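You operate a simulated robot arm through the tools that you are given. There is no shell and no other tool.

Carry out the task below with a simulated robot arm. There is one attempt and no reset: what you move stays moved.

TASK
Switch the scope off, uncouple the yellow probe and stand both its ends in the probe stand.
Fine: off before uncoupling; connector in the hole by the meter, probe in the narrow hole.

Only the result counts: the job must be done as asked and must still hold three seconds after the hand-in. Knocking over, shifting, dropping, spilling or breaking anything else fails it.

THE ROBOT
A 7-joint arm with a two-finger parallel gripper, fixed in place. Base frame: the origin is on the floor under the middle of its stand, x ahead of it, y to its left, z up. Units: m, degrees, N and s.
It reaches about 1.372 m from its shoulder. Its first joint turns from -149.0 to 149.0 degrees. Payload 3.43 kg.
Tool frame: the origin (TCP) lies between the finger pads and is the grasp point; the fingertips stand 0.03 m ahead of it; z points along the fingers, y is the line along which they close. The gripper opens to 0.094 m. The fingers are 0.028 m wide and 0.01 m thick; the gripper's body (0.05 by 0.096 m) begins 0.055 m behind the TCP.
Orientation is that of the tool frame in the base frame, as a unit quaternion [w, x, y, z]. With the fingers straight down and closing along the base's y, the tool's x points along the base's -x, its y along +y and its z along -z.

THE INTERFACE
- The arm moves only by the tool send_rows. Its argument "plan" is a list of rows, each an object of numbers (a shift or turn left out is 0, a gripper value left out holds the last): "dx", "dy", "dz": the shift along the base's x, y, z in m; "rx", "ry", "rz": the turn, a rotation vector about the base's x, y, z in degrees; "grip": the finger opening in m, from 0 to 0.094. In form: [{"dx": .., "dy": .., "dz": .., "rx": .., "ry": .., "rz": .., "grip": ..}, ...]. A call has 1 to 20 rows; each row is the pose to reach, as a shift and turn from the pose commanded when the call began. Each row takes 0.2 s and may step no farther than 0.05 m and 8.6 degrees from the row before; otherwise, or with a gripper value out of range, the whole call is refused. Where a pose cannot be reached the arm comes as near as it can. A force on the tool above 40 N (or 10 N above the force at the start of the call, whichever is more), or a blocked arm, ends the call early, and 0.2 s more pass. The fingers move at their own pace (about 0.045 m/s each) and stop on an object; they squeeze with about 43 N. The grip force told is the motor's: it shows also when the fingers shut on nothing. Time passes only in rows, and 0.2 s behind the last, so rows that repeat a pose let the fingers close. It gives the time, the measured TCP pose, the force on the tool (base axes), the opening and the grip force at its end, in the units of the frame above (readings bear some noise), with the torque about the TCP (base axes, N m) and any sound that the robot's microphone picked up.
- Cameras (640 x 400 px; columns grow to the right, rows downward): "scene" is fixed at [0.2204, 0.5026, 1.3903]; the picture's right is [0.83, 0.56, 0.00], its down [0.40, -0.60, -0.69] and it looks along [-0.38, 0.58, -0.72] (base axes); focal length 214 px, centre (320, 200). "wrist" rides on the gripper at [0.076, 0.014, -0.102] in the tool frame; the picture's right is [-0.18, 0.98, 0.00], its down [-0.75, -0.14, -0.64] and it looks along [-0.63, -0.12, 0.77] (tool axes); focal length 243 px, centre (320, 200). There is no depth. A picture from a camera that has moved, and an enlarged one, comes with that camera's place and axes in the base frame and with its lens.
- camera(camera): a new picture of that camera. It takes no simulated time.
- enlarge(camera, box): a new picture of the part [left, top, right, bottom] of that camera's present view, enlarged. It takes no simulated time.
- finish_job(): hands the job in; it is judged then, once.

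Nothing tells you positions but the pictures and the camera data. Unless the task says otherwise, let go and move clear before handing in.

The tools are called after "Request:" as name(argument=value, ...) on one line, values as JSON. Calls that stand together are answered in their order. send_rows: Moves the arm, as the interface text tells. Its arguments: {"type":"object","properties":{"plan":{"type":"array"}},"required":["plan"]} The other tools are called the same way: camera (camera) takes a picture; enlarge (camera, box) takes an enlarged picture of a part of a camera's view; finish_job () hands the job in.

At the start:

```text
time: 0.0
ee_pos: [-0.146, 0.9769, 1.2164]
tool_rot: [0.001, -0.001, 1.0, 0.0]
ft_force: [0.6, -0.1, -0.8]
torque: [0.01, 0.0, -0.01]
opening: 0.0938
grasp_force: 0.0
```

scene: 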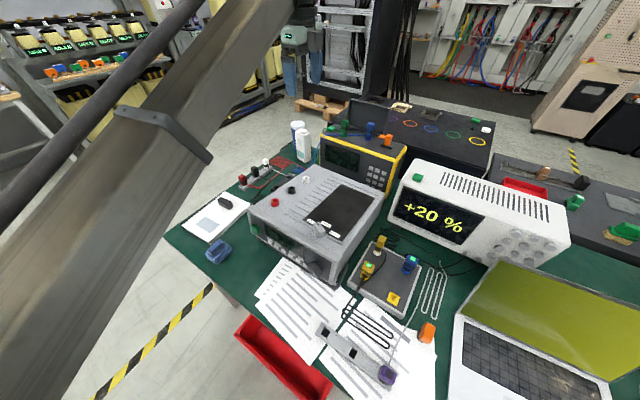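
wrist: 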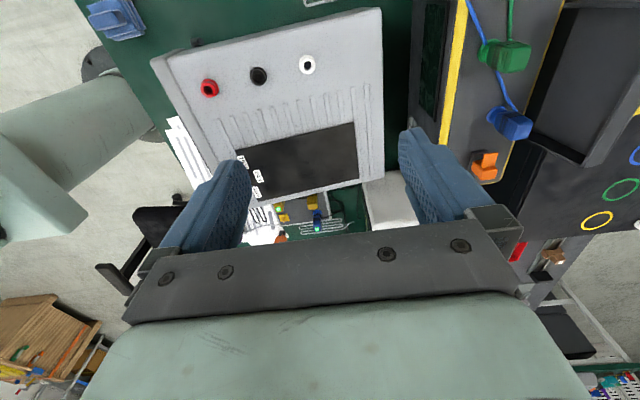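

I see a bench with a grey instrument, a yellow-edged scope/meter, a white meter showing "+20 %", and a small stand with coloured probes. I'll enlarge parts of the view first to tell which is the scope and which is the stand.

Request:
enlarge(camera="scene", box=[220, 100, 420, 225])

Request:
enlarge(camera="scene", box=[300, 220, 480, 400])

Request:
enlarge(camera="scene", box=[220, 180, 420, 305])

Request:
enlarge(camera="scene", box=[380, 140, 640, 300])

```text
3.20 times, centred on (320, 162) of scene
camera zoom: at [0.2204, 0.5026, 1.3903], right [0.83, 0.56, 0.0], down [0.4, -0.6, -0.69], along [-0.38, 0.58, -0.72], focal length 686 px, centre (320, 320)
```

zoom: 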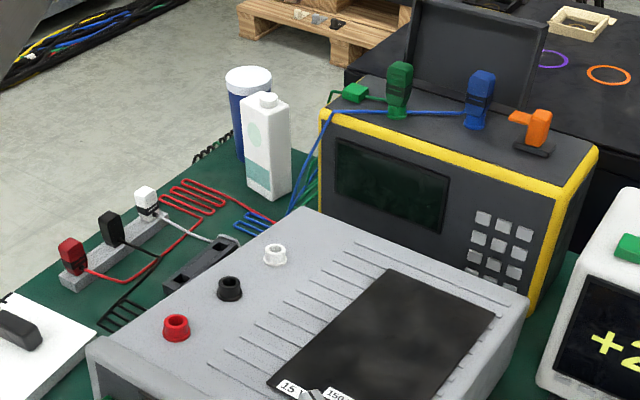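

```text
2.22 times, centred on (390, 310) of scene
camera zoom: at [0.2204, 0.5026, 1.3903], right [0.83, 0.56, 0.0], down [0.4, -0.6, -0.69], along [-0.38, 0.58, -0.72], focal length 477 px, centre (164, -44)
```

zoom: 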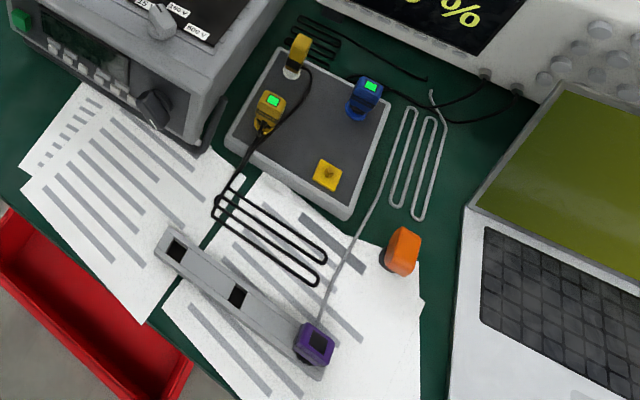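

```text
3.20 times, centred on (320, 242) of scene
camera zoom: at [0.2204, 0.5026, 1.3903], right [0.83, 0.56, 0.0], down [0.4, -0.6, -0.69], along [-0.38, 0.58, -0.72], focal length 686 px, centre (320, 64)
```

zoom: 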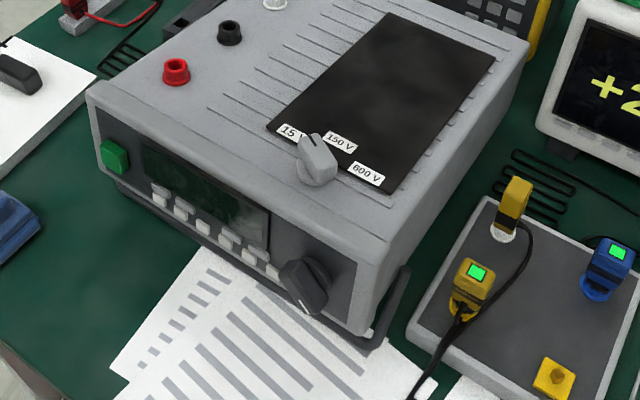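

```text
2.46 times, centred on (510, 220) of scene
camera zoom: at [0.2204, 0.5026, 1.3903], right [0.83, 0.56, 0.0], down [0.4, -0.6, -0.69], along [-0.38, 0.58, -0.72], focal length 528 px, centre (-148, 151)
```

zoom: 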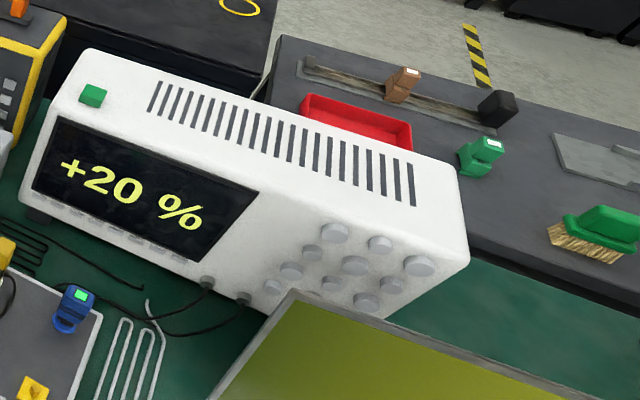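

The grey flat box carries yellow and blue plugs with green lights and a yellow button. A grey bar with square holes and a purple plug lies near it. I'll zoom in further on these.

Request:
enlarge(camera="scene", box=[340, 225, 430, 315])

Request:
enlarge(camera="scene", box=[305, 300, 445, 400])

Request:
enlarge(camera="scene", box=[380, 230, 480, 300])

Request:
enlarge(camera="wrist", box=[220, 140, 420, 265])

Request:
enlarge(camera="scene", box=[340, 290, 400, 340])

```text
4.44 times, centred on (385, 270) of scene
camera zoom: at [0.2204, 0.5026, 1.3903], right [0.83, 0.56, 0.0], down [0.4, -0.6, -0.69], along [-0.38, 0.58, -0.72], focal length 953 px, centre (31, -111)
```

zoom: 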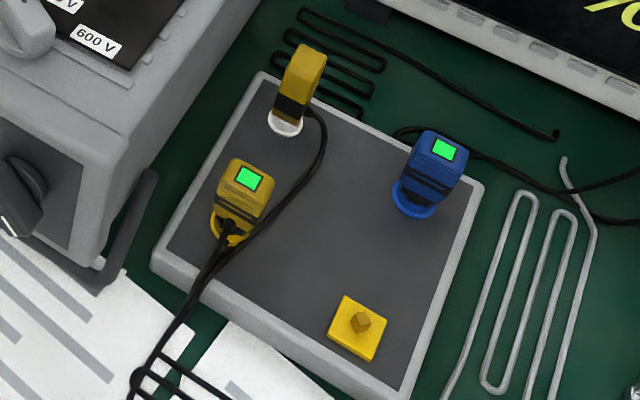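

```text
4.00 times, centred on (375, 350) of scene
camera zoom: at [0.2204, 0.5026, 1.3903], right [0.83, 0.56, 0.0], down [0.4, -0.6, -0.69], along [-0.38, 0.58, -0.72], focal length 858 px, centre (100, -400)
```

zoom: 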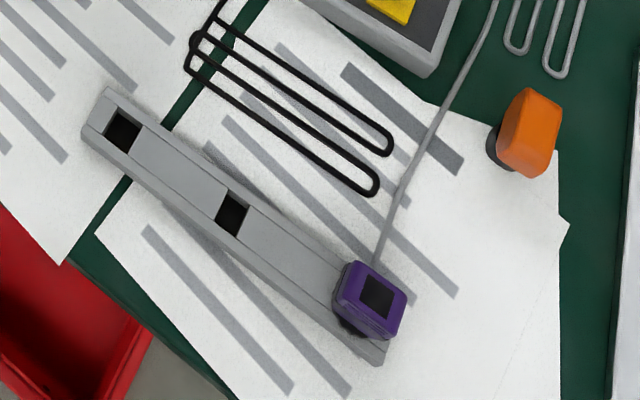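

```text
5.71 times, centred on (430, 265) of scene
camera zoom: at [0.2204, 0.5026, 1.3903], right [0.83, 0.56, 0.0], down [0.4, -0.6, -0.69], along [-0.38, 0.58, -0.72], focal length 1226 px, centre (-309, -171)
```

zoom: 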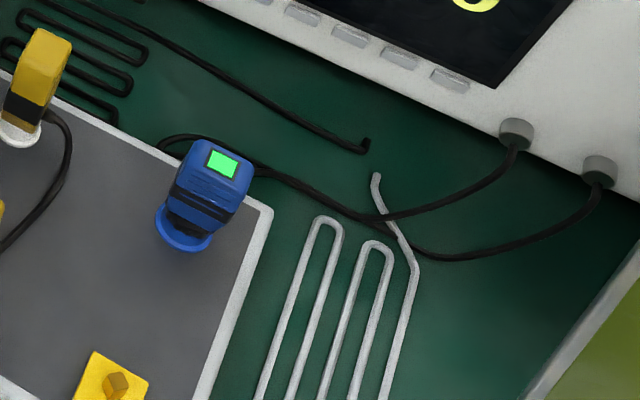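

```text
3.20 times, centred on (320, 202) of wrist
camera zoom: at [-0.2216, 0.9906, 1.3202], right [0.18, 0.98, 0.0], down [0.75, -0.14, 0.64], along [0.63, -0.12, -0.77], focal length 776 px, centre (320, 192)
```

zoom: 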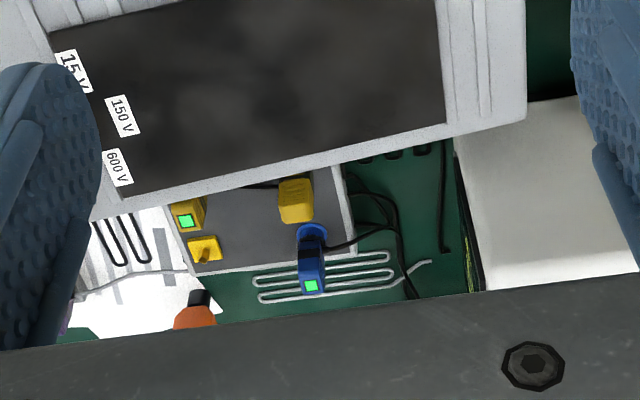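

```text
8.00 times, centred on (370, 315) of scene
camera zoom: at [0.2204, 0.5026, 1.3903], right [0.83, 0.56, 0.0], down [0.4, -0.6, -0.69], along [-0.38, 0.58, -0.72], focal length 1716 px, centre (-80, -720)
```

zoom: 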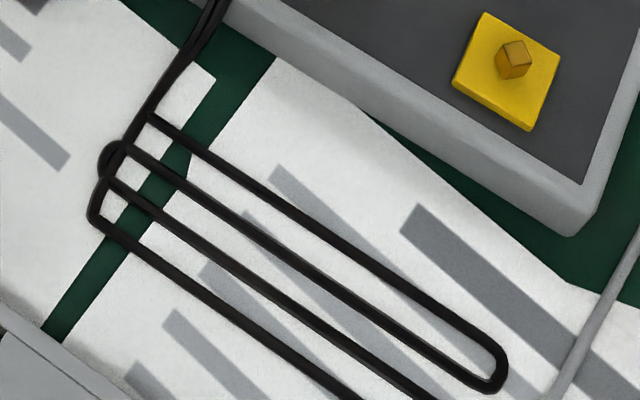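

I take the white unit showing "+20 %" to be the scope, with its green power button on top at about (0.18, 1.16). The grey flat box is its coupling panel, at about (0.2, 0.9). The grey range-switch unit would be the meter. I'll move the wrist over the panel for a closer look.

Request:
send_rows(plan=[{"dx": 0.04, "dy": -0.01, "dz": 0}, {"dx": 0.08, "dy": -0.02, "dz": 0}, {"dx": 0.12, "dy": -0.03, "dz": 0}, {"dx": 0.15, "dy": -0.04, "dz": -0.02}, {"dx": 0.15, "dy": -0.04, "dz": -0.04}])

Request:
camera(camera="wrist")

Request:
camera(camera="scene")

```text
time: 1.2
ee_pos: [0.0035, 0.9371, 1.1765]
tool_rot: [0.0, 0.0, 1.0, -0.001]
ft_force: [-0.1, 0.0, -0.5]
torque: [0.0, -0.01, 0.02]
opening: 0.0942
grasp_force: 0.1
```

```text
taken
camera wrist: at [-0.0716, 0.9515, 1.279], right [0.18, 0.98, 0.0], down [0.75, -0.14, 0.64], along [0.63, -0.12, -0.77], focal length 243 px, centre (320, 200)
```

wrist: 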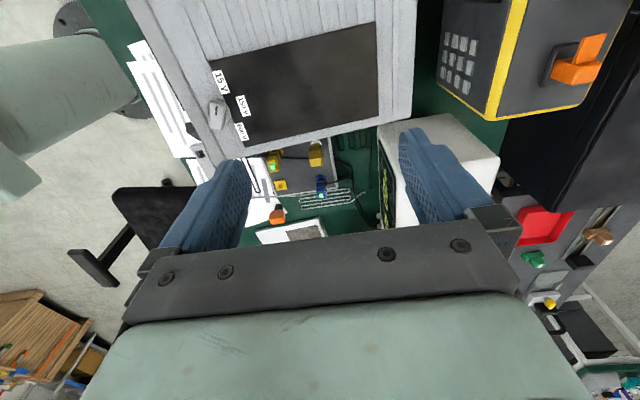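

```text
taken
```

scene: 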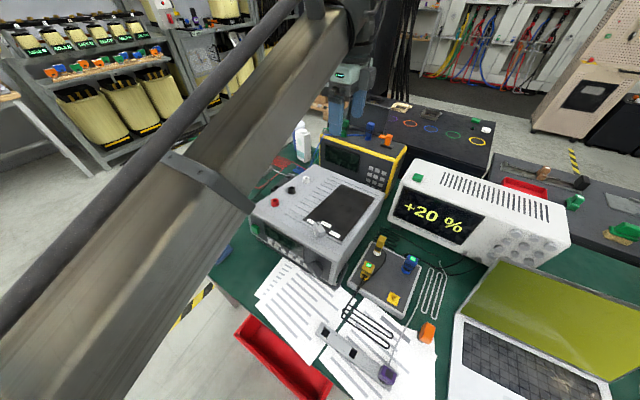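

The meter top is at about z 0.92 and the panel lies beyond it. I'll drop a little and move so that the line of sight passes over the panel.

Request:
send_rows(plan=[{"dx": 0.0, "dy": -0.02, "dz": -0.03}, {"dx": 0.0, "dy": -0.04, "dz": -0.06}, {"dx": 0.0, "dy": -0.05, "dz": -0.09}, {"dx": 0.0, "dy": -0.05, "dz": -0.11}, {"dx": 0.0, "dy": -0.05, "dz": -0.11}])

Request:
camera(camera="wrist")

Request:
enlarge(camera="wrist", box=[220, 100, 420, 225])

```text
time: 2.4
ee_pos: [0.0041, 0.8872, 1.0662]
tool_rot: [0.0, 0.0, 1.0, 0.0]
ft_force: [0.8, 0.0, -0.2]
torque: [0.0, 0.0, 0.05]
opening: 0.094
grasp_force: 0.1
```

```text
taken
camera wrist: at [-0.0712, 0.9007, 1.1689], right [0.18, 0.98, 0.0], down [0.75, -0.14, 0.64], along [0.63, -0.12, -0.77], focal length 243 px, centre (320, 200)
```

wrist: 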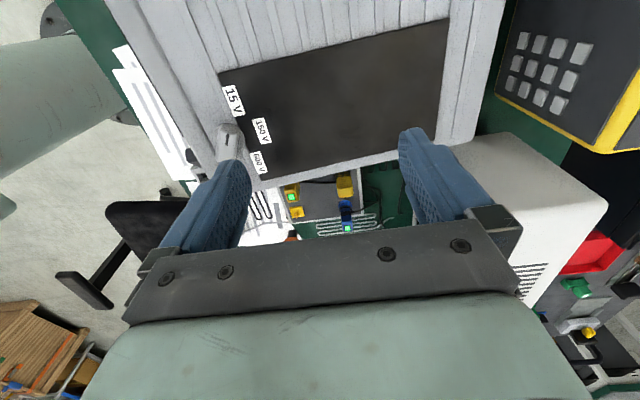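

```text
3.20 times, centred on (320, 162) of wrist
camera zoom: at [-0.0712, 0.9007, 1.1689], right [0.18, 0.98, 0.0], down [0.75, -0.14, 0.64], along [0.63, -0.12, -0.77], focal length 776 px, centre (320, 320)
```

zoom: 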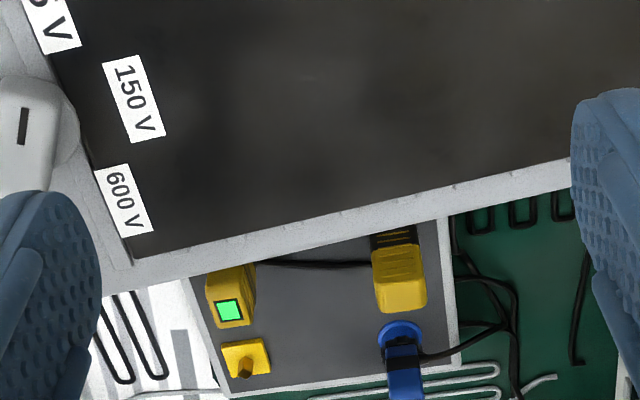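

I can see the panel with both yellow items, the yellow button and the blue plug. I'll move further forward for a better look down at it.

Request:
send_rows(plan=[{"dx": 0.04, "dy": -0.01, "dz": 0}, {"dx": 0.08, "dy": -0.02, "dz": 0}, {"dx": 0.11, "dy": -0.03, "dz": -0.01}, {"dx": 0.11, "dy": -0.03, "dz": -0.02}])

Request:
camera(camera="wrist")

Request:
enlarge(camera="wrist", box=[220, 60, 420, 185])

Request:
enlarge(camera="wrist", box=[120, 60, 320, 185])

```text
time: 3.4
ee_pos: [0.1126, 0.8551, 1.0469]
tool_rot: [0.0, 0.0, 1.0, 0.0]
ft_force: [0.5, 1.0, -1.0]
torque: [-0.01, -0.01, -0.01]
opening: 0.0938
grasp_force: 0.0
```

```text
taken
camera wrist: at [0.0374, 0.8692, 1.1503], right [0.18, 0.98, 0.0], down [0.75, -0.14, 0.64], along [0.63, -0.12, -0.77], focal length 243 px, centre (320, 200)
```

wrist: 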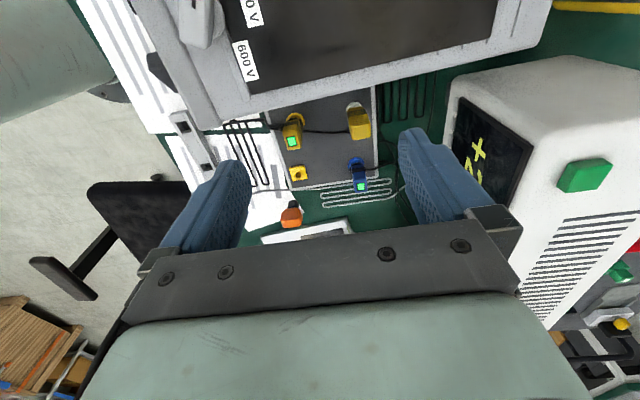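

```text
3.20 times, centred on (320, 122) of wrist
camera zoom: at [0.0374, 0.8692, 1.1503], right [0.18, 0.98, 0.0], down [0.75, -0.14, 0.64], along [0.63, -0.12, -0.77], focal length 776 px, centre (320, 448)
```

zoom: 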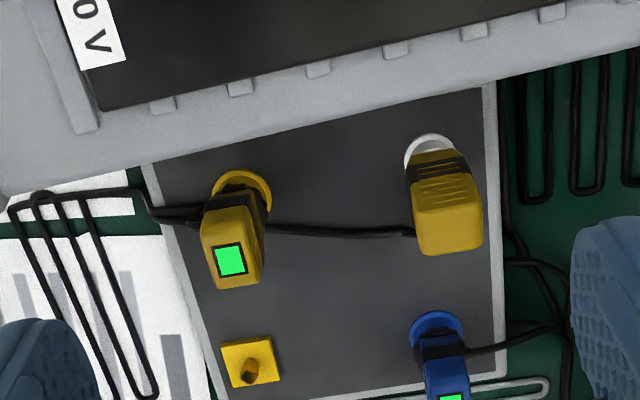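

```text
3.20 times, centred on (220, 122) of wrist
camera zoom: at [0.0374, 0.8692, 1.1503], right [0.18, 0.98, 0.0], down [0.75, -0.14, 0.64], along [0.63, -0.12, -0.77], focal length 776 px, centre (640, 448)
```

zoom: 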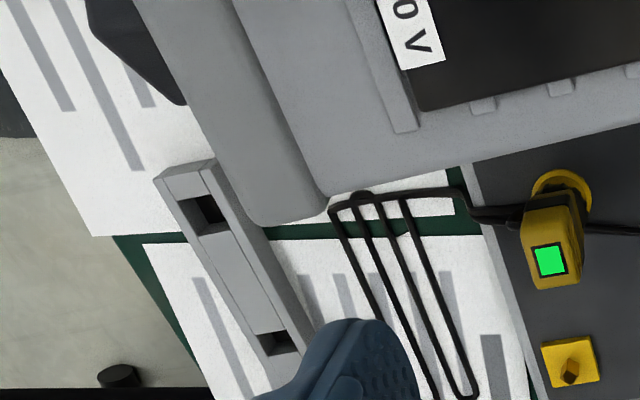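

The positions are clearer now. The panel spans x 0.147–0.307 and y 0.755–0.925, with its top at z≈0.783. The connector is at (0.178, 0.805), the probe at (0.175, 0.896), and the scope button at (0.19, 1.066, 0.98). Next I'll look more closely at the scope button and the stand.

Request:
enlarge(camera="wrist", box=[440, 60, 640, 280])

Request:
enlarge(camera="scene", box=[385, 155, 485, 218])

Request:
enlarge(camera="scene", box=[310, 310, 410, 390])

Request:
enlarge(camera="wrist", box=[270, 90, 390, 200])

```text
1.82 times, centred on (540, 170) of wrist
camera zoom: at [0.0374, 0.8692, 1.1503], right [0.18, 0.98, 0.0], down [0.75, -0.14, 0.64], along [0.63, -0.12, -0.77], focal length 441 px, centre (-80, 254)
```

zoom: 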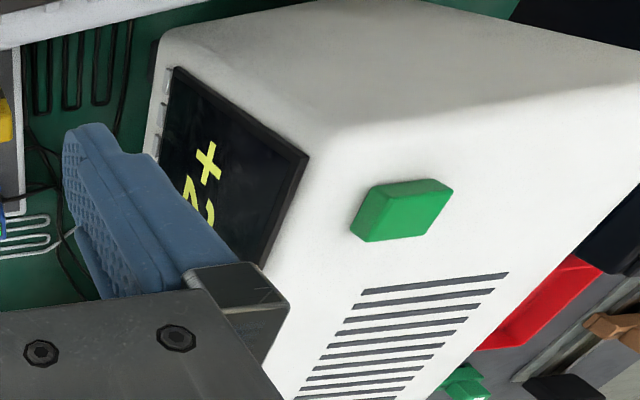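

```text
6.35 times, centred on (435, 186) of scene
camera zoom: at [0.2204, 0.5026, 1.3903], right [0.83, 0.56, 0.0], down [0.4, -0.6, -0.69], along [-0.38, 0.58, -0.72], focal length 1362 px, centre (-410, 286)
```

zoom: 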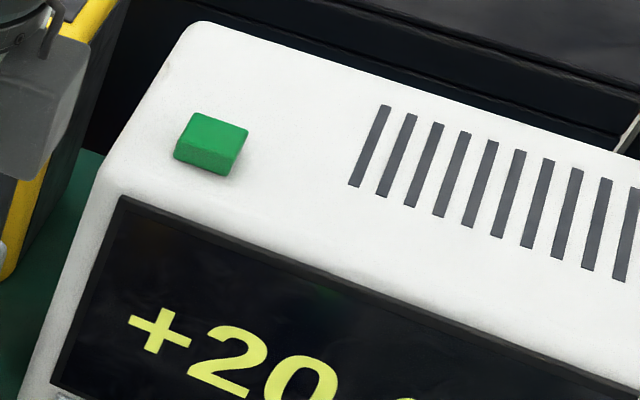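

```text
5.00 times, centred on (360, 350) of scene
camera zoom: at [0.2204, 0.5026, 1.3903], right [0.83, 0.56, 0.0], down [0.4, -0.6, -0.69], along [-0.38, 0.58, -0.72], focal length 1072 px, centre (120, -550)
```

zoom: 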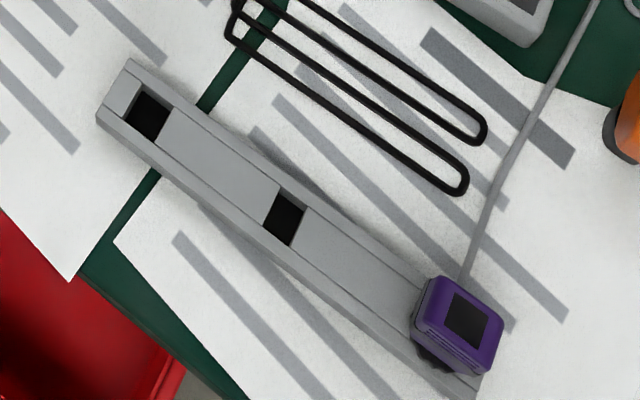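

```text
3.64 times, centred on (330, 145) of wrist
camera zoom: at [0.0374, 0.8692, 1.1503], right [0.18, 0.98, 0.0], down [0.75, -0.14, 0.64], along [0.63, -0.12, -0.77], focal length 882 px, centre (284, 400)
```

zoom: 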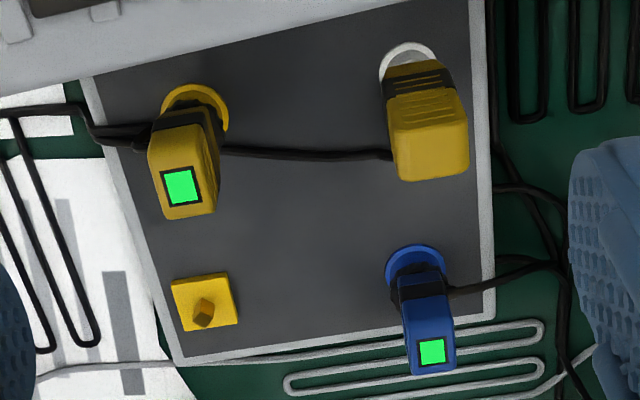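

The scope's green push button sits on its top at about (0.19, 1.07, 0.985). I'll close the fingers, rise, and move above it.

Request:
send_rows(plan=[{"dz": 0.04, "grip": 0.0}, {"dx": 0.02, "dy": 0.04, "dz": 0.06, "grip": 0}, {"dx": 0.04, "dy": 0.085, "dz": 0.06, "grip": 0}, {"dx": 0.06, "dy": 0.13, "dz": 0.06, "grip": 0}, {"dx": 0.07, "dy": 0.175, "dz": 0.05, "grip": 0}, {"dx": 0.077, "dy": 0.213, "dz": 0.03, "grip": 0}, {"dx": 0.077, "dy": 0.213, "dz": 0.01, "grip": 0}, {"dx": 0.077, "dy": 0.213, "dz": 0.01, "grip": 0}])

Request:
camera(camera="wrist")

Request:
camera(camera="scene")

```text
time: 5.2
ee_pos: [0.1921, 1.0701, 1.0566]
tool_rot: [0.0, 0.0, 1.0, 0.0]
ft_force: [0.4, 0.3, 0.4]
torque: [-0.02, -0.02, -0.01]
opening: 0.0
grasp_force: 33.1
```

```text
taken
camera wrist: at [0.1163, 1.084, 1.1601], right [0.18, 0.98, 0.0], down [0.75, -0.14, 0.64], along [0.63, -0.12, -0.77], focal length 243 px, centre (320, 200)
```

wrist: 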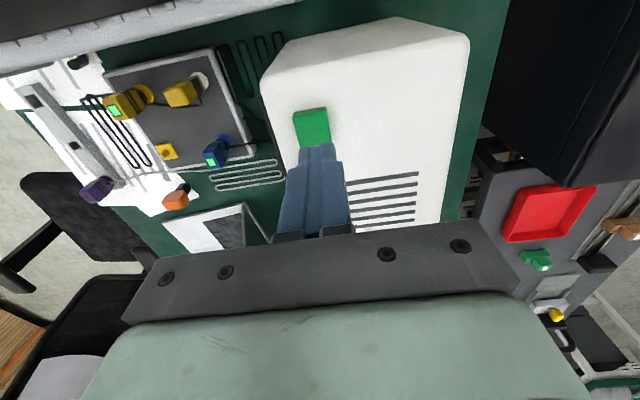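

```text
taken
```

scene: 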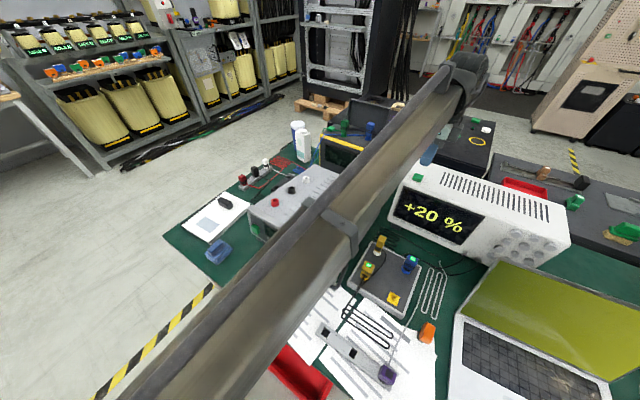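

The tip is above the button, which I now place at (0.191, 1.063). I'll shift slightly and go down in small steps, listening for a click.

Request:
send_rows(plan=[{"dx": -0.001, "dy": -0.006, "dz": -0.015, "grip": 0}, {"dx": -0.001, "dy": -0.006, "dz": -0.03, "grip": 0}, {"dx": -0.001, "dy": -0.006, "dz": -0.034, "grip": 0}, {"dx": -0.001, "dy": -0.006, "dz": -0.036, "grip": 0}, {"dx": -0.001, "dy": -0.006, "dz": -0.038, "grip": 0}])

Request:
camera(camera="wrist")

```text
time: 6.4
ee_pos: [0.1906, 1.0652, 1.0182]
tool_rot: [0.0, -0.001, 1.0, 0.0]
ft_force: [0.2, 0.1, 0.3]
torque: [0.02, -0.02, 0.0]
opening: 0.0
grasp_force: 32.8
```

```text
taken
camera wrist: at [0.1145, 1.0785, 1.1216], right [0.18, 0.98, 0.0], down [0.75, -0.14, 0.64], along [0.63, -0.12, -0.77], focal length 243 px, centre (320, 200)
```

wrist: 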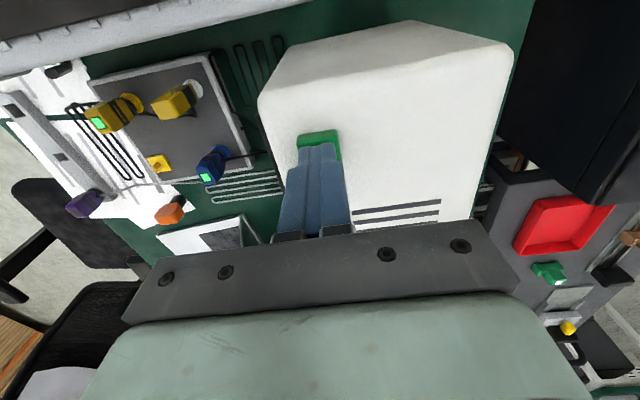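

Still no contact, with the tip at about z 0.988 just above the button. I'll continue in 1–2 mm steps.

Request:
send_rows(plan=[{"dz": -0.002, "grip": 0}, {"dz": -0.004, "grip": 0}, {"dz": -0.006, "grip": 0}, {"dz": -0.0075, "grip": 0}])

Request:
camera(camera="wrist")

Request:
enlarge(camera="scene", box=[385, 155, 485, 255])

```text
time: 7.4
ee_pos: [0.1907, 1.0647, 1.0119]
tool_rot: [0.0, 0.001, 1.0, 0.001]
ft_force: [0.7, -0.1, 9.9]
torque: [0.06, -0.02, 0.06]
opening: 0.0
grasp_force: 32.9
heard: click
```

```text
taken
camera wrist: at [0.1144, 1.0781, 1.1156], right [0.18, 0.98, 0.0], down [0.75, -0.14, 0.64], along [0.63, -0.12, -0.77], focal length 243 px, centre (320, 200)
```

wrist: 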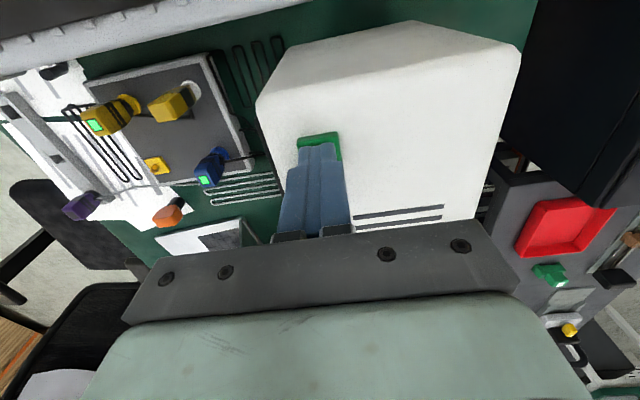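

```text
4.00 times, centred on (435, 205) of scene
camera zoom: at [0.2204, 0.5026, 1.3903], right [0.83, 0.56, 0.0], down [0.4, -0.6, -0.69], along [-0.38, 0.58, -0.72], focal length 858 px, centre (-140, 180)
```

zoom: 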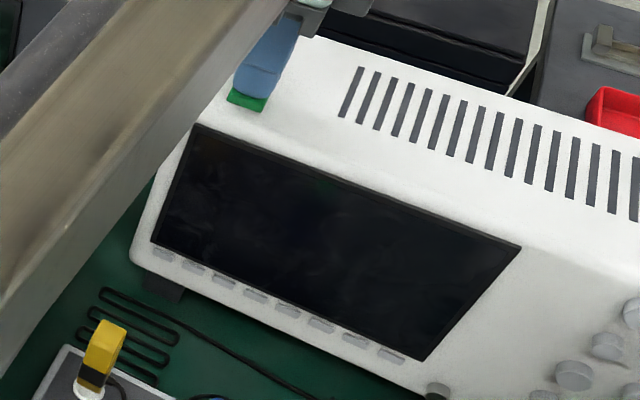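

I heard a click and the display went dark, so the scope is off. The plug windows are still green, so they probably show coupling. I'll retract straight up and verify.

Request:
send_rows(plan=[{"dz": 0.02, "grip": 0}, {"dz": 0.05, "grip": 0}, {"dz": 0.09, "grip": 0.0}, {"dx": -0.02, "dy": -0.04, "dz": 0.1, "grip": 0.094}, {"dx": -0.04, "dy": -0.09, "dz": 0.1, "grip": 0.094}, {"dx": -0.06, "dy": -0.14, "dz": 0.1, "grip": 0.094}])

Request:
camera(camera="scene")

Request:
camera(camera="wrist")

```text
refused: row 5 steps farther than a row can; nothing moved
```

```text
taken
```

scene: 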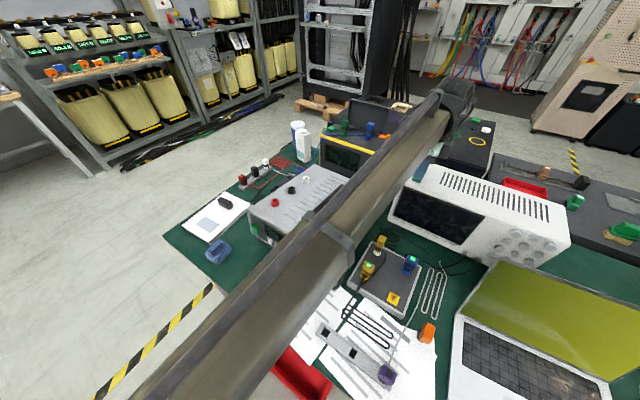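

```text
taken
camera wrist: at [0.1144, 1.0781, 1.1156], right [0.18, 0.98, 0.0], down [0.75, -0.14, 0.64], along [0.63, -0.12, -0.77], focal length 243 px, centre (320, 200)
```

wrist: 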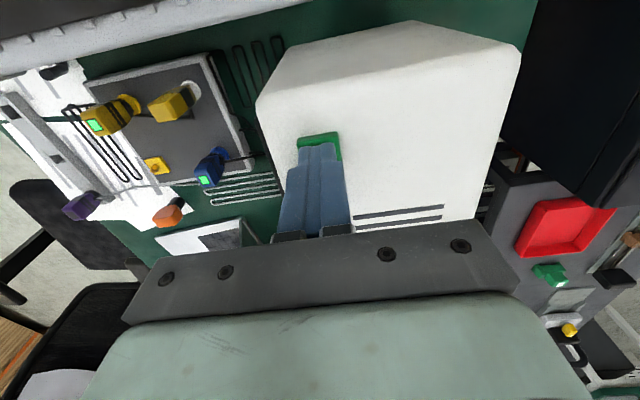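

The display is dark, confirming the scope is off. The retreat was refused because one step was too long, so I'll repeat it with smaller steps and move toward the panel and stand for a closer look.

Request:
send_rows(plan=[{"dz": 0.02, "grip": 0}, {"dz": 0.05, "grip": 0}, {"dz": 0.09, "grip": 0.0}, {"dx": -0.02, "dy": -0.035, "dz": 0.1, "grip": 0.05}, {"dx": -0.04, "dy": -0.075, "dz": 0.1, "grip": 0.094}, {"dx": -0.05, "dy": -0.12, "dz": 0.09, "grip": 0.094}, {"dx": -0.05, "dy": -0.165, "dz": 0.07, "grip": 0.094}, {"dx": -0.05, "dy": -0.205, "dz": 0.05, "grip": 0.094}, {"dx": -0.05, "dy": -0.225, "dz": 0.02, "grip": 0.094}, {"dx": -0.04, "dy": -0.225, "dz": -0.02, "grip": 0.094}, {"dx": -0.04, "dy": -0.225, "dz": -0.04, "grip": 0.094}])

Request:
camera(camera="scene")

Request:
camera(camera="wrist")

```text
time: 9.8
ee_pos: [0.1488, 0.8392, 0.9707]
tool_rot: [0.001, 0.0, 1.0, 0.0]
ft_force: [-0.1, 0.1, 0.5]
torque: [0.03, 0.04, -0.03]
opening: 0.0939
grasp_force: 0.1
```

```text
taken
```

scene: 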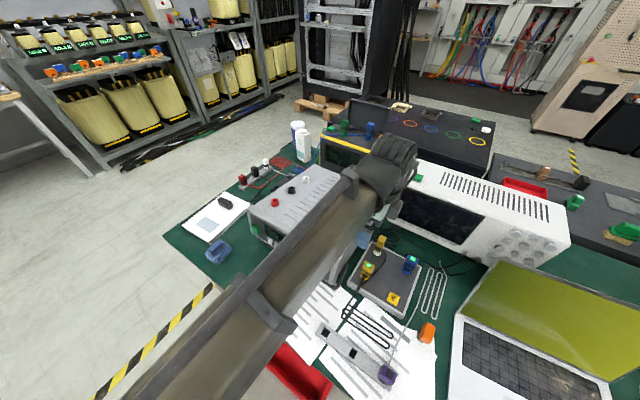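

```text
taken
camera wrist: at [0.0737, 0.8536, 1.0742], right [0.18, 0.98, 0.0], down [0.75, -0.14, 0.64], along [0.63, -0.12, -0.77], focal length 243 px, centre (320, 200)
```

wrist: 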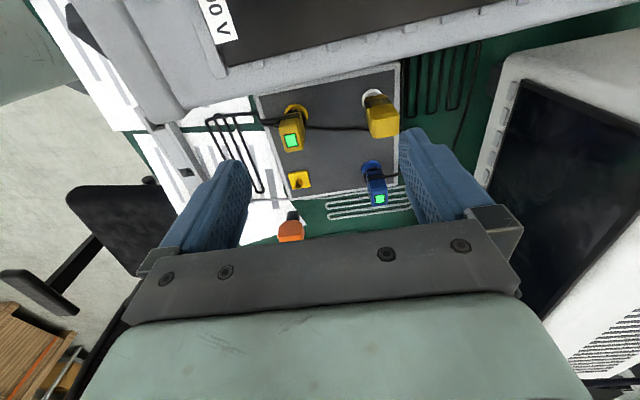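

The scope display stays dark. I'll zoom in on the plugs from here.

Request:
enlarge(camera="wrist", box=[250, 80, 330, 180])

Request:
enlarge(camera="wrist", box=[330, 70, 420, 160])

Request:
enlarge(camera="wrist", box=[130, 100, 250, 200])

Request:
enlarge(camera="scene", box=[350, 230, 400, 290])

```text
4.00 times, centred on (290, 130) of wrist
camera zoom: at [0.0737, 0.8536, 1.0742], right [0.18, 0.98, 0.0], down [0.75, -0.14, 0.64], along [0.63, -0.12, -0.77], focal length 970 px, centre (440, 480)
```

zoom: 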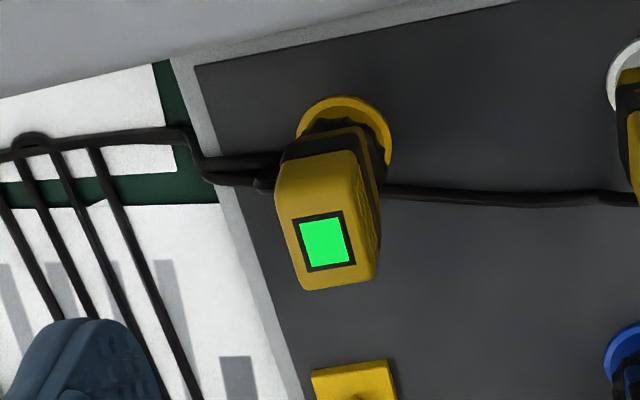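

```text
4.44 times, centred on (375, 115) of wrist
camera zoom: at [0.0737, 0.8536, 1.0742], right [0.18, 0.98, 0.0], down [0.75, -0.14, 0.64], along [0.63, -0.12, -0.77], focal length 1078 px, centre (76, 578)
```

zoom: 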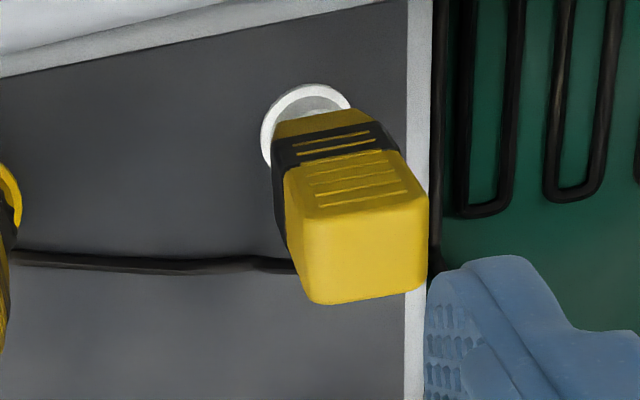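

```text
4.00 times, centred on (190, 150) of wrist
camera zoom: at [0.0737, 0.8536, 1.0742], right [0.18, 0.98, 0.0], down [0.75, -0.14, 0.64], along [0.63, -0.12, -0.77], focal length 970 px, centre (840, 400)
```

zoom: 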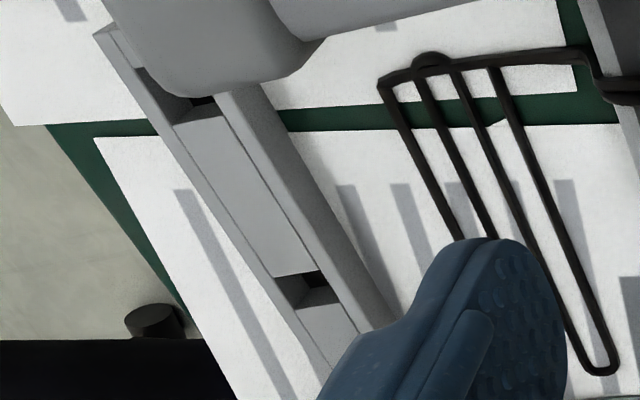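

```text
6.67 times, centred on (375, 260) of scene
camera zoom: at [0.2204, 0.5026, 1.3903], right [0.83, 0.56, 0.0], down [0.4, -0.6, -0.69], along [-0.38, 0.58, -0.72], focal length 1430 px, centre (-47, -200)
```

zoom: 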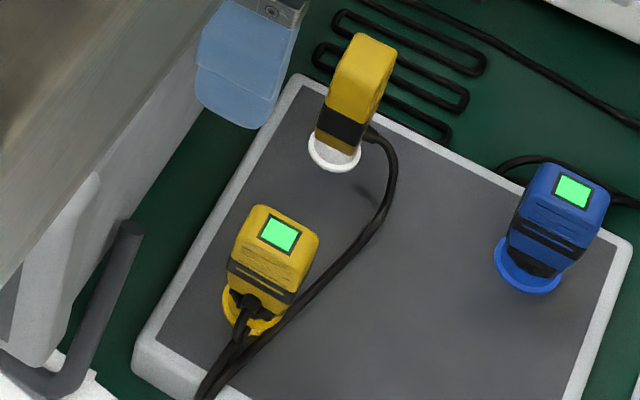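

The connector and probe are boxes aligned with the base axes, with low cable exits toward -y, so gripping them across x avoids the cables. I'll rise a little and turn the gripper 90° so the camera sits on the -y side, then look again.

Request:
send_rows(plan=[{"dz": 0.02, "rz": 8}, {"dz": 0.04, "dy": -0.02, "rz": 16}, {"dz": 0.06, "dy": -0.05, "rz": 24}, {"dz": 0.06, "dy": -0.08, "rz": 32}, {"dz": 0.06, "dy": -0.11, "rz": 40}, {"dz": 0.06, "dy": -0.14, "rz": 48}, {"dz": 0.06, "dy": -0.17, "rz": 56}, {"dz": 0.06, "dy": -0.2, "rz": 64}, {"dz": 0.06, "dy": -0.23, "rz": 72}, {"dz": 0.06, "dy": -0.26, "rz": 80}, {"dz": 0.04, "dy": -0.29, "rz": 88}, {"dz": 0.02, "dy": -0.3, "dx": 0.02, "rz": 90}, {"dz": 0.0, "dy": -0.3, "dx": 0.04, "rz": 90}])

Request:
camera(camera="scene")

Request:
camera(camera="wrist")

```text
time: 12.6
ee_pos: [0.1911, 0.5369, 0.9728]
tool_rot: [0.0, 0.708, -0.706, 0.0]
ft_force: [0.3, -0.2, 0.1]
torque: [-0.03, 0.0, 0.01]
opening: 0.0939
grasp_force: 0.1
```

```text
taken
```

scene: 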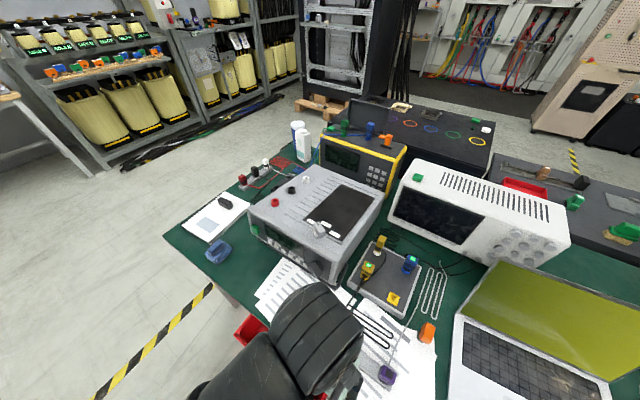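

```text
taken
camera wrist: at [0.1779, 0.461, 1.0758], right [-0.98, 0.18, 0.0], down [0.14, 0.75, 0.64], along [0.12, 0.63, -0.77], focal length 243 px, centre (320, 200)
```

wrist: 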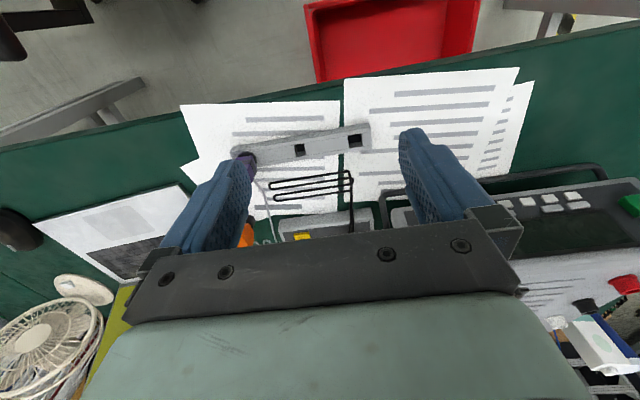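

Request:
enlarge(camera="wrist", box=[225, 110, 385, 210])

Request:
enlarge(camera="wrist", box=[275, 110, 385, 180])

```text
4.00 times, centred on (305, 160) of wrist
camera zoom: at [0.1779, 0.461, 1.0758], right [-0.98, 0.18, 0.0], down [0.14, 0.75, 0.64], along [0.12, 0.63, -0.77], focal length 970 px, centre (380, 360)
```

zoom: 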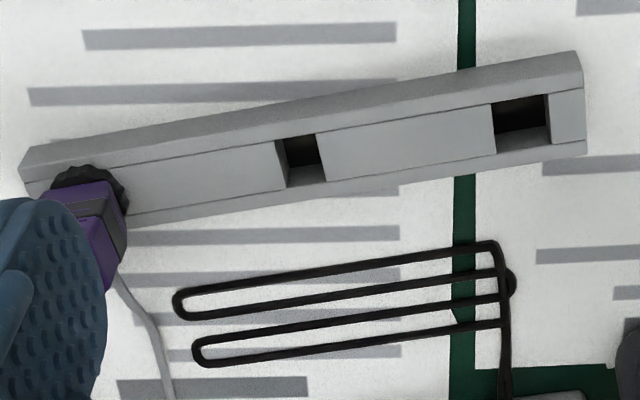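

```text
5.71 times, centred on (330, 145) of wrist
camera zoom: at [0.1779, 0.461, 1.0758], right [-0.98, 0.18, 0.0], down [0.14, 0.75, 0.64], along [0.12, 0.63, -0.77], focal length 1386 px, centre (263, 514)
```

zoom: 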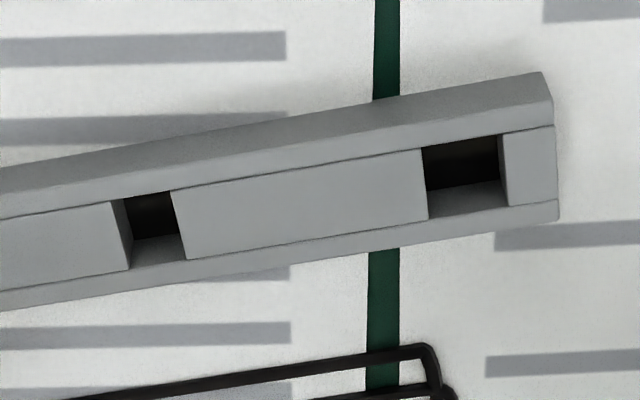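

The stand is now clear. The hole by the meter is at about (0.158, 0.620) and is wide; the narrow hole is at (0.236, 0.621), and the purple plug stands in the third. The purple plug has a knurled collar, which suggests a bayonet. I'll go closer to inspect the yellow plugs from the -y side.

Request:
send_rows(plan=[{"dy": 0.03, "grip": 0.06}, {"dy": 0.07, "grip": 0.06}, {"dy": 0.11, "grip": 0.06}, {"dy": 0.15, "grip": 0.06}, {"dy": 0.165, "grip": 0.06}, {"dy": 0.165, "grip": 0.06}])

Request:
camera(camera="wrist")

Request:
enlarge(camera="wrist", box=[220, 110, 420, 235])

```text
time: 14.0
ee_pos: [0.1909, 0.7046, 0.9709]
tool_rot: [0.0, -0.707, 0.707, 0.0]
ft_force: [0.0, 0.7, 0.1]
torque: [-0.02, 0.02, 0.0]
opening: 0.0598
grasp_force: 0.1
```

```text
taken
camera wrist: at [0.1779, 0.627, 1.0741], right [-0.98, 0.18, 0.0], down [0.14, 0.75, 0.64], along [0.12, 0.63, -0.77], focal length 243 px, centre (320, 200)
```

wrist: 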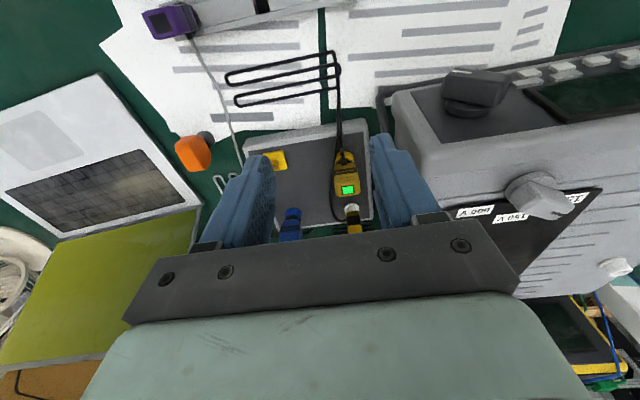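

```text
3.20 times, centred on (320, 172) of wrist
camera zoom: at [0.1779, 0.627, 1.0741], right [-0.98, 0.18, 0.0], down [0.14, 0.75, 0.64], along [0.12, 0.63, -0.77], focal length 776 px, centre (320, 288)
```

zoom: 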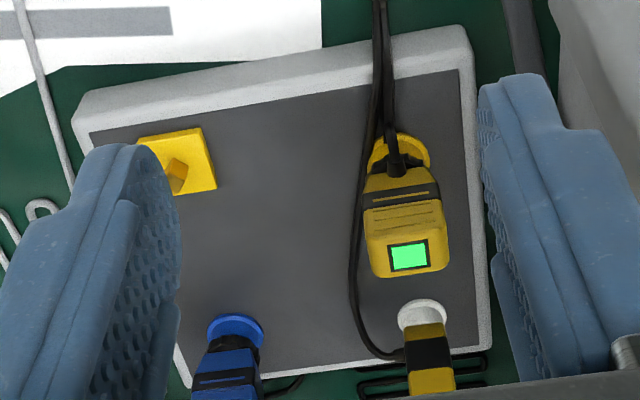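

Request:
enlarge(camera="wrist", box=[320, 140, 380, 240])

Request:
enlarge(camera="wrist", box=[120, 0, 240, 75])

Request:
enlarge(camera="wrist", box=[325, 145, 365, 205])

```text
4.00 times, centred on (350, 190) of wrist
camera zoom: at [0.1779, 0.627, 1.0741], right [-0.98, 0.18, 0.0], down [0.14, 0.75, 0.64], along [0.12, 0.63, -0.77], focal length 970 px, centre (200, 240)
```

zoom: 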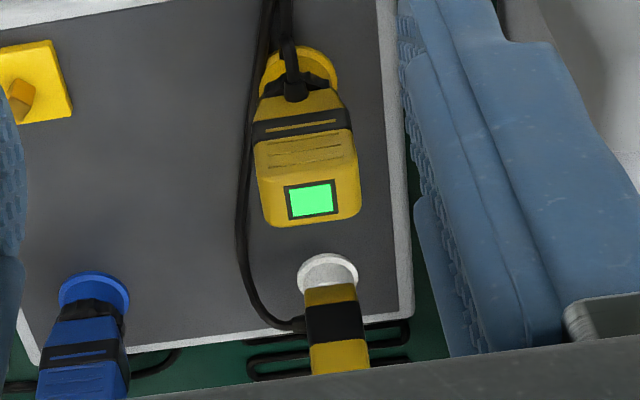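

```text
5.33 times, centred on (180, 38) of wrist
camera zoom: at [0.1779, 0.627, 1.0741], right [-0.98, 0.18, 0.0], down [0.14, 0.75, 0.64], along [0.12, 0.63, -0.77], focal length 1294 px, centre (1067, 1067)
```

zoom: 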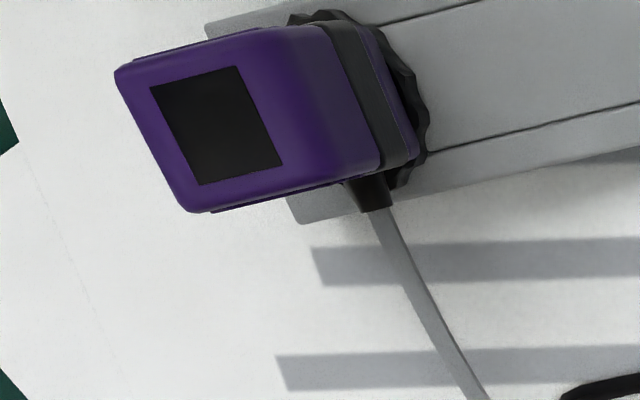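

```text
6.67 times, centred on (345, 175) of wrist
camera zoom: at [0.1779, 0.627, 1.0741], right [-0.98, 0.18, 0.0], down [0.14, 0.75, 0.64], along [0.12, 0.63, -0.77], focal length 1618 px, centre (153, 367)
```

zoom: 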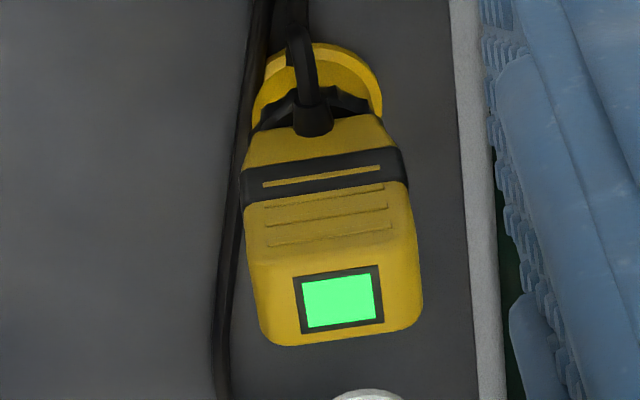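

Connector A's body is about 27 mm in x by 20 mm in y, centred at (0.178, 0.805) with its top at 0.847. I'll centre above it, gripping across x, and check alignment before descending.

Request:
send_rows(plan=[{"dx": -0.004, "dy": 0.03, "dz": 0.0, "grip": 0.055}, {"dx": -0.008, "dy": 0.065, "dz": 0.0, "grip": 0.055}, {"dx": -0.0129, "dy": 0.1, "dz": -0.01, "grip": 0.055}, {"dx": -0.0129, "dy": 0.1004, "dz": -0.035, "grip": 0.055}, {"dx": -0.0129, "dy": 0.1004, "dz": -0.055, "grip": 0.055}, {"dx": -0.0129, "dy": 0.1004, "dz": -0.055, "grip": 0.055}])

Request:
camera(camera="wrist")

Request:
enlarge(camera="scene", box=[330, 200, 430, 300])

Request:
enlarge(camera="wrist", box=[240, 80, 400, 240])

```text
time: 15.4
ee_pos: [0.177, 0.803, 0.9167]
tool_rot: [0.001, -0.707, 0.707, 0.0]
ft_force: [1.4, 1.3, 0.0]
torque: [0.02, 0.0, 0.03]
opening: 0.0547
grasp_force: 0.0
```

```text
taken
camera wrist: at [0.1638, 0.7271, 1.02], right [-0.98, 0.18, 0.0], down [0.14, 0.75, 0.64], along [0.12, 0.63, -0.77], focal length 243 px, centre (320, 200)
```

wrist: 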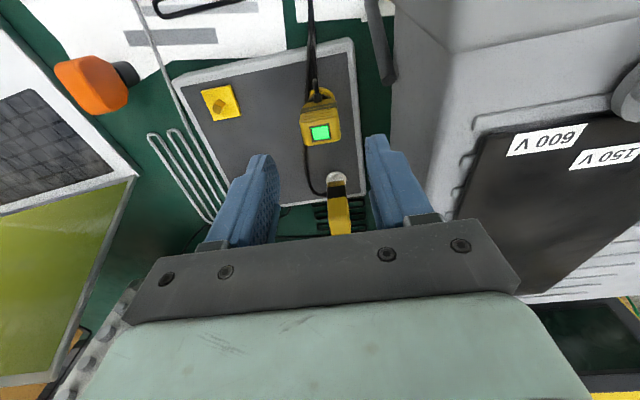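

```text
4.00 times, centred on (380, 250) of scene
camera zoom: at [0.2204, 0.5026, 1.3903], right [0.83, 0.56, 0.0], down [0.4, -0.6, -0.69], along [-0.38, 0.58, -0.72], focal length 858 px, centre (80, 0)
```

zoom: 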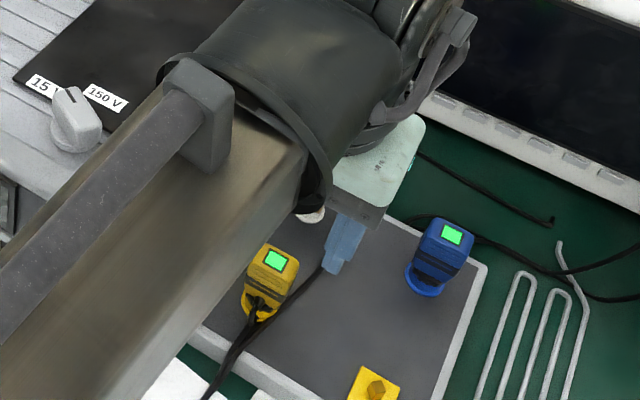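

```text
2.50 times, centred on (320, 160) of wrist
camera zoom: at [0.1638, 0.7271, 1.02], right [-0.98, 0.18, 0.0], down [0.14, 0.75, 0.64], along [0.12, 0.63, -0.77], focal length 606 px, centre (320, 300)
```

zoom: 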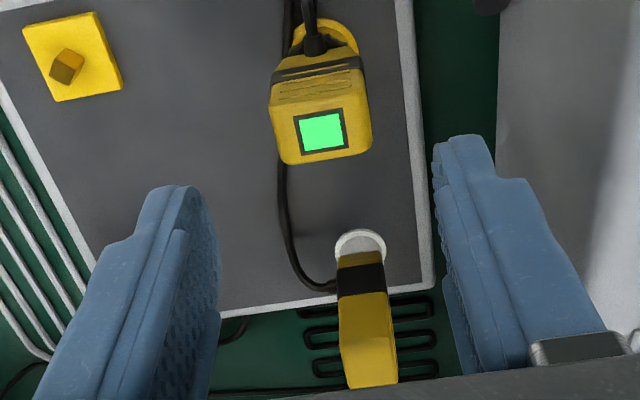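

Connector A measures at (0.178, 0.804), right under the gripper. I'll descend to z≈0.83 and close the fingers on it.

Request:
send_rows(plan=[{"dx": 0.0005, "dy": 0.001, "dz": -0.03}, {"dx": 0.0005, "dy": 0.001, "dz": -0.06}, {"dx": 0.0005, "dy": 0.001, "dz": -0.078}, {"dx": 0.0005, "dy": 0.001, "dz": -0.086}, {"dx": 0.0005, "dy": 0.001, "dz": -0.086}])

Request:
camera(camera="wrist")

```text
time: 16.6
ee_pos: [0.1766, 0.8052, 0.8317]
tool_rot: [0.0, -0.707, 0.707, 0.0]
ft_force: [-0.6, -0.6, 0.2]
torque: [0.0, -0.02, 0.01]
opening: 0.055
grasp_force: 0.0
```

```text
taken
camera wrist: at [0.1641, 0.7284, 0.9343], right [-0.98, 0.18, 0.0], down [0.14, 0.75, 0.64], along [0.12, 0.63, -0.77], focal length 243 px, centre (320, 200)
```

wrist: 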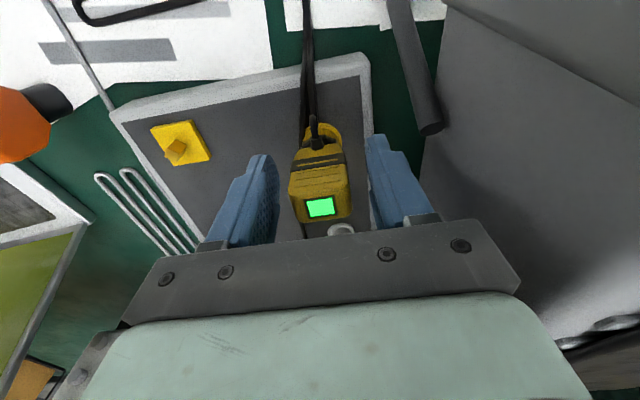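

The fingers straddle the connector cleanly. Closing on it now.

Request:
send_rows(plan=[{"dx": 0.001, "grip": 0.035}, {"dx": 0.001, "grip": 0.0}, {"dx": 0.001, "grip": 0.0}, {"dx": 0.001, "grip": 0.0}])

Request:
camera(camera="wrist")

```text
time: 17.6
ee_pos: [0.1776, 0.8061, 0.8322]
tool_rot: [0.0, -0.707, 0.707, 0.0]
ft_force: [-1.6, -0.5, 0.5]
torque: [-0.02, 0.03, 0.02]
opening: 0.0321
grasp_force: 42.7
```

```text
taken
camera wrist: at [0.165, 0.7284, 0.9342], right [-0.98, 0.18, 0.0], down [0.14, 0.75, 0.64], along [0.12, 0.63, -0.77], focal length 243 px, centre (320, 200)
```

wrist: 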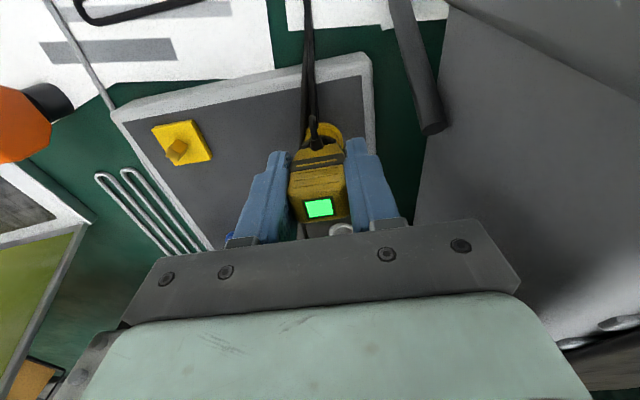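

Gripped at 32 mm opening. I'll test with a gentle 2 mm pull and read the force.

Request:
send_rows(plan=[{"dz": 0.001, "grip": 0}, {"dz": 0.002, "grip": 0}])

```text
time: 18.2
ee_pos: [0.1784, 0.8068, 0.8313]
tool_rot: [0.0, 0.707, -0.707, -0.001]
ft_force: [0.4, -0.3, -0.5]
torque: [0.0, 0.01, -0.04]
opening: 0.0322
grasp_force: 42.7
```

Request:
send_rows(plan=[{"dz": 0.001, "grip": 0}, {"dz": 0.002, "grip": 0}, {"dz": 0.002, "grip": 0}])

```text
time: 19.0
ee_pos: [0.1782, 0.8053, 0.8334]
tool_rot: [0.0, 0.707, -0.707, 0.0]
ft_force: [-0.5, -0.1, 0.6]
torque: [0.03, 0.02, 0.03]
opening: 0.0322
grasp_force: 43.0
```

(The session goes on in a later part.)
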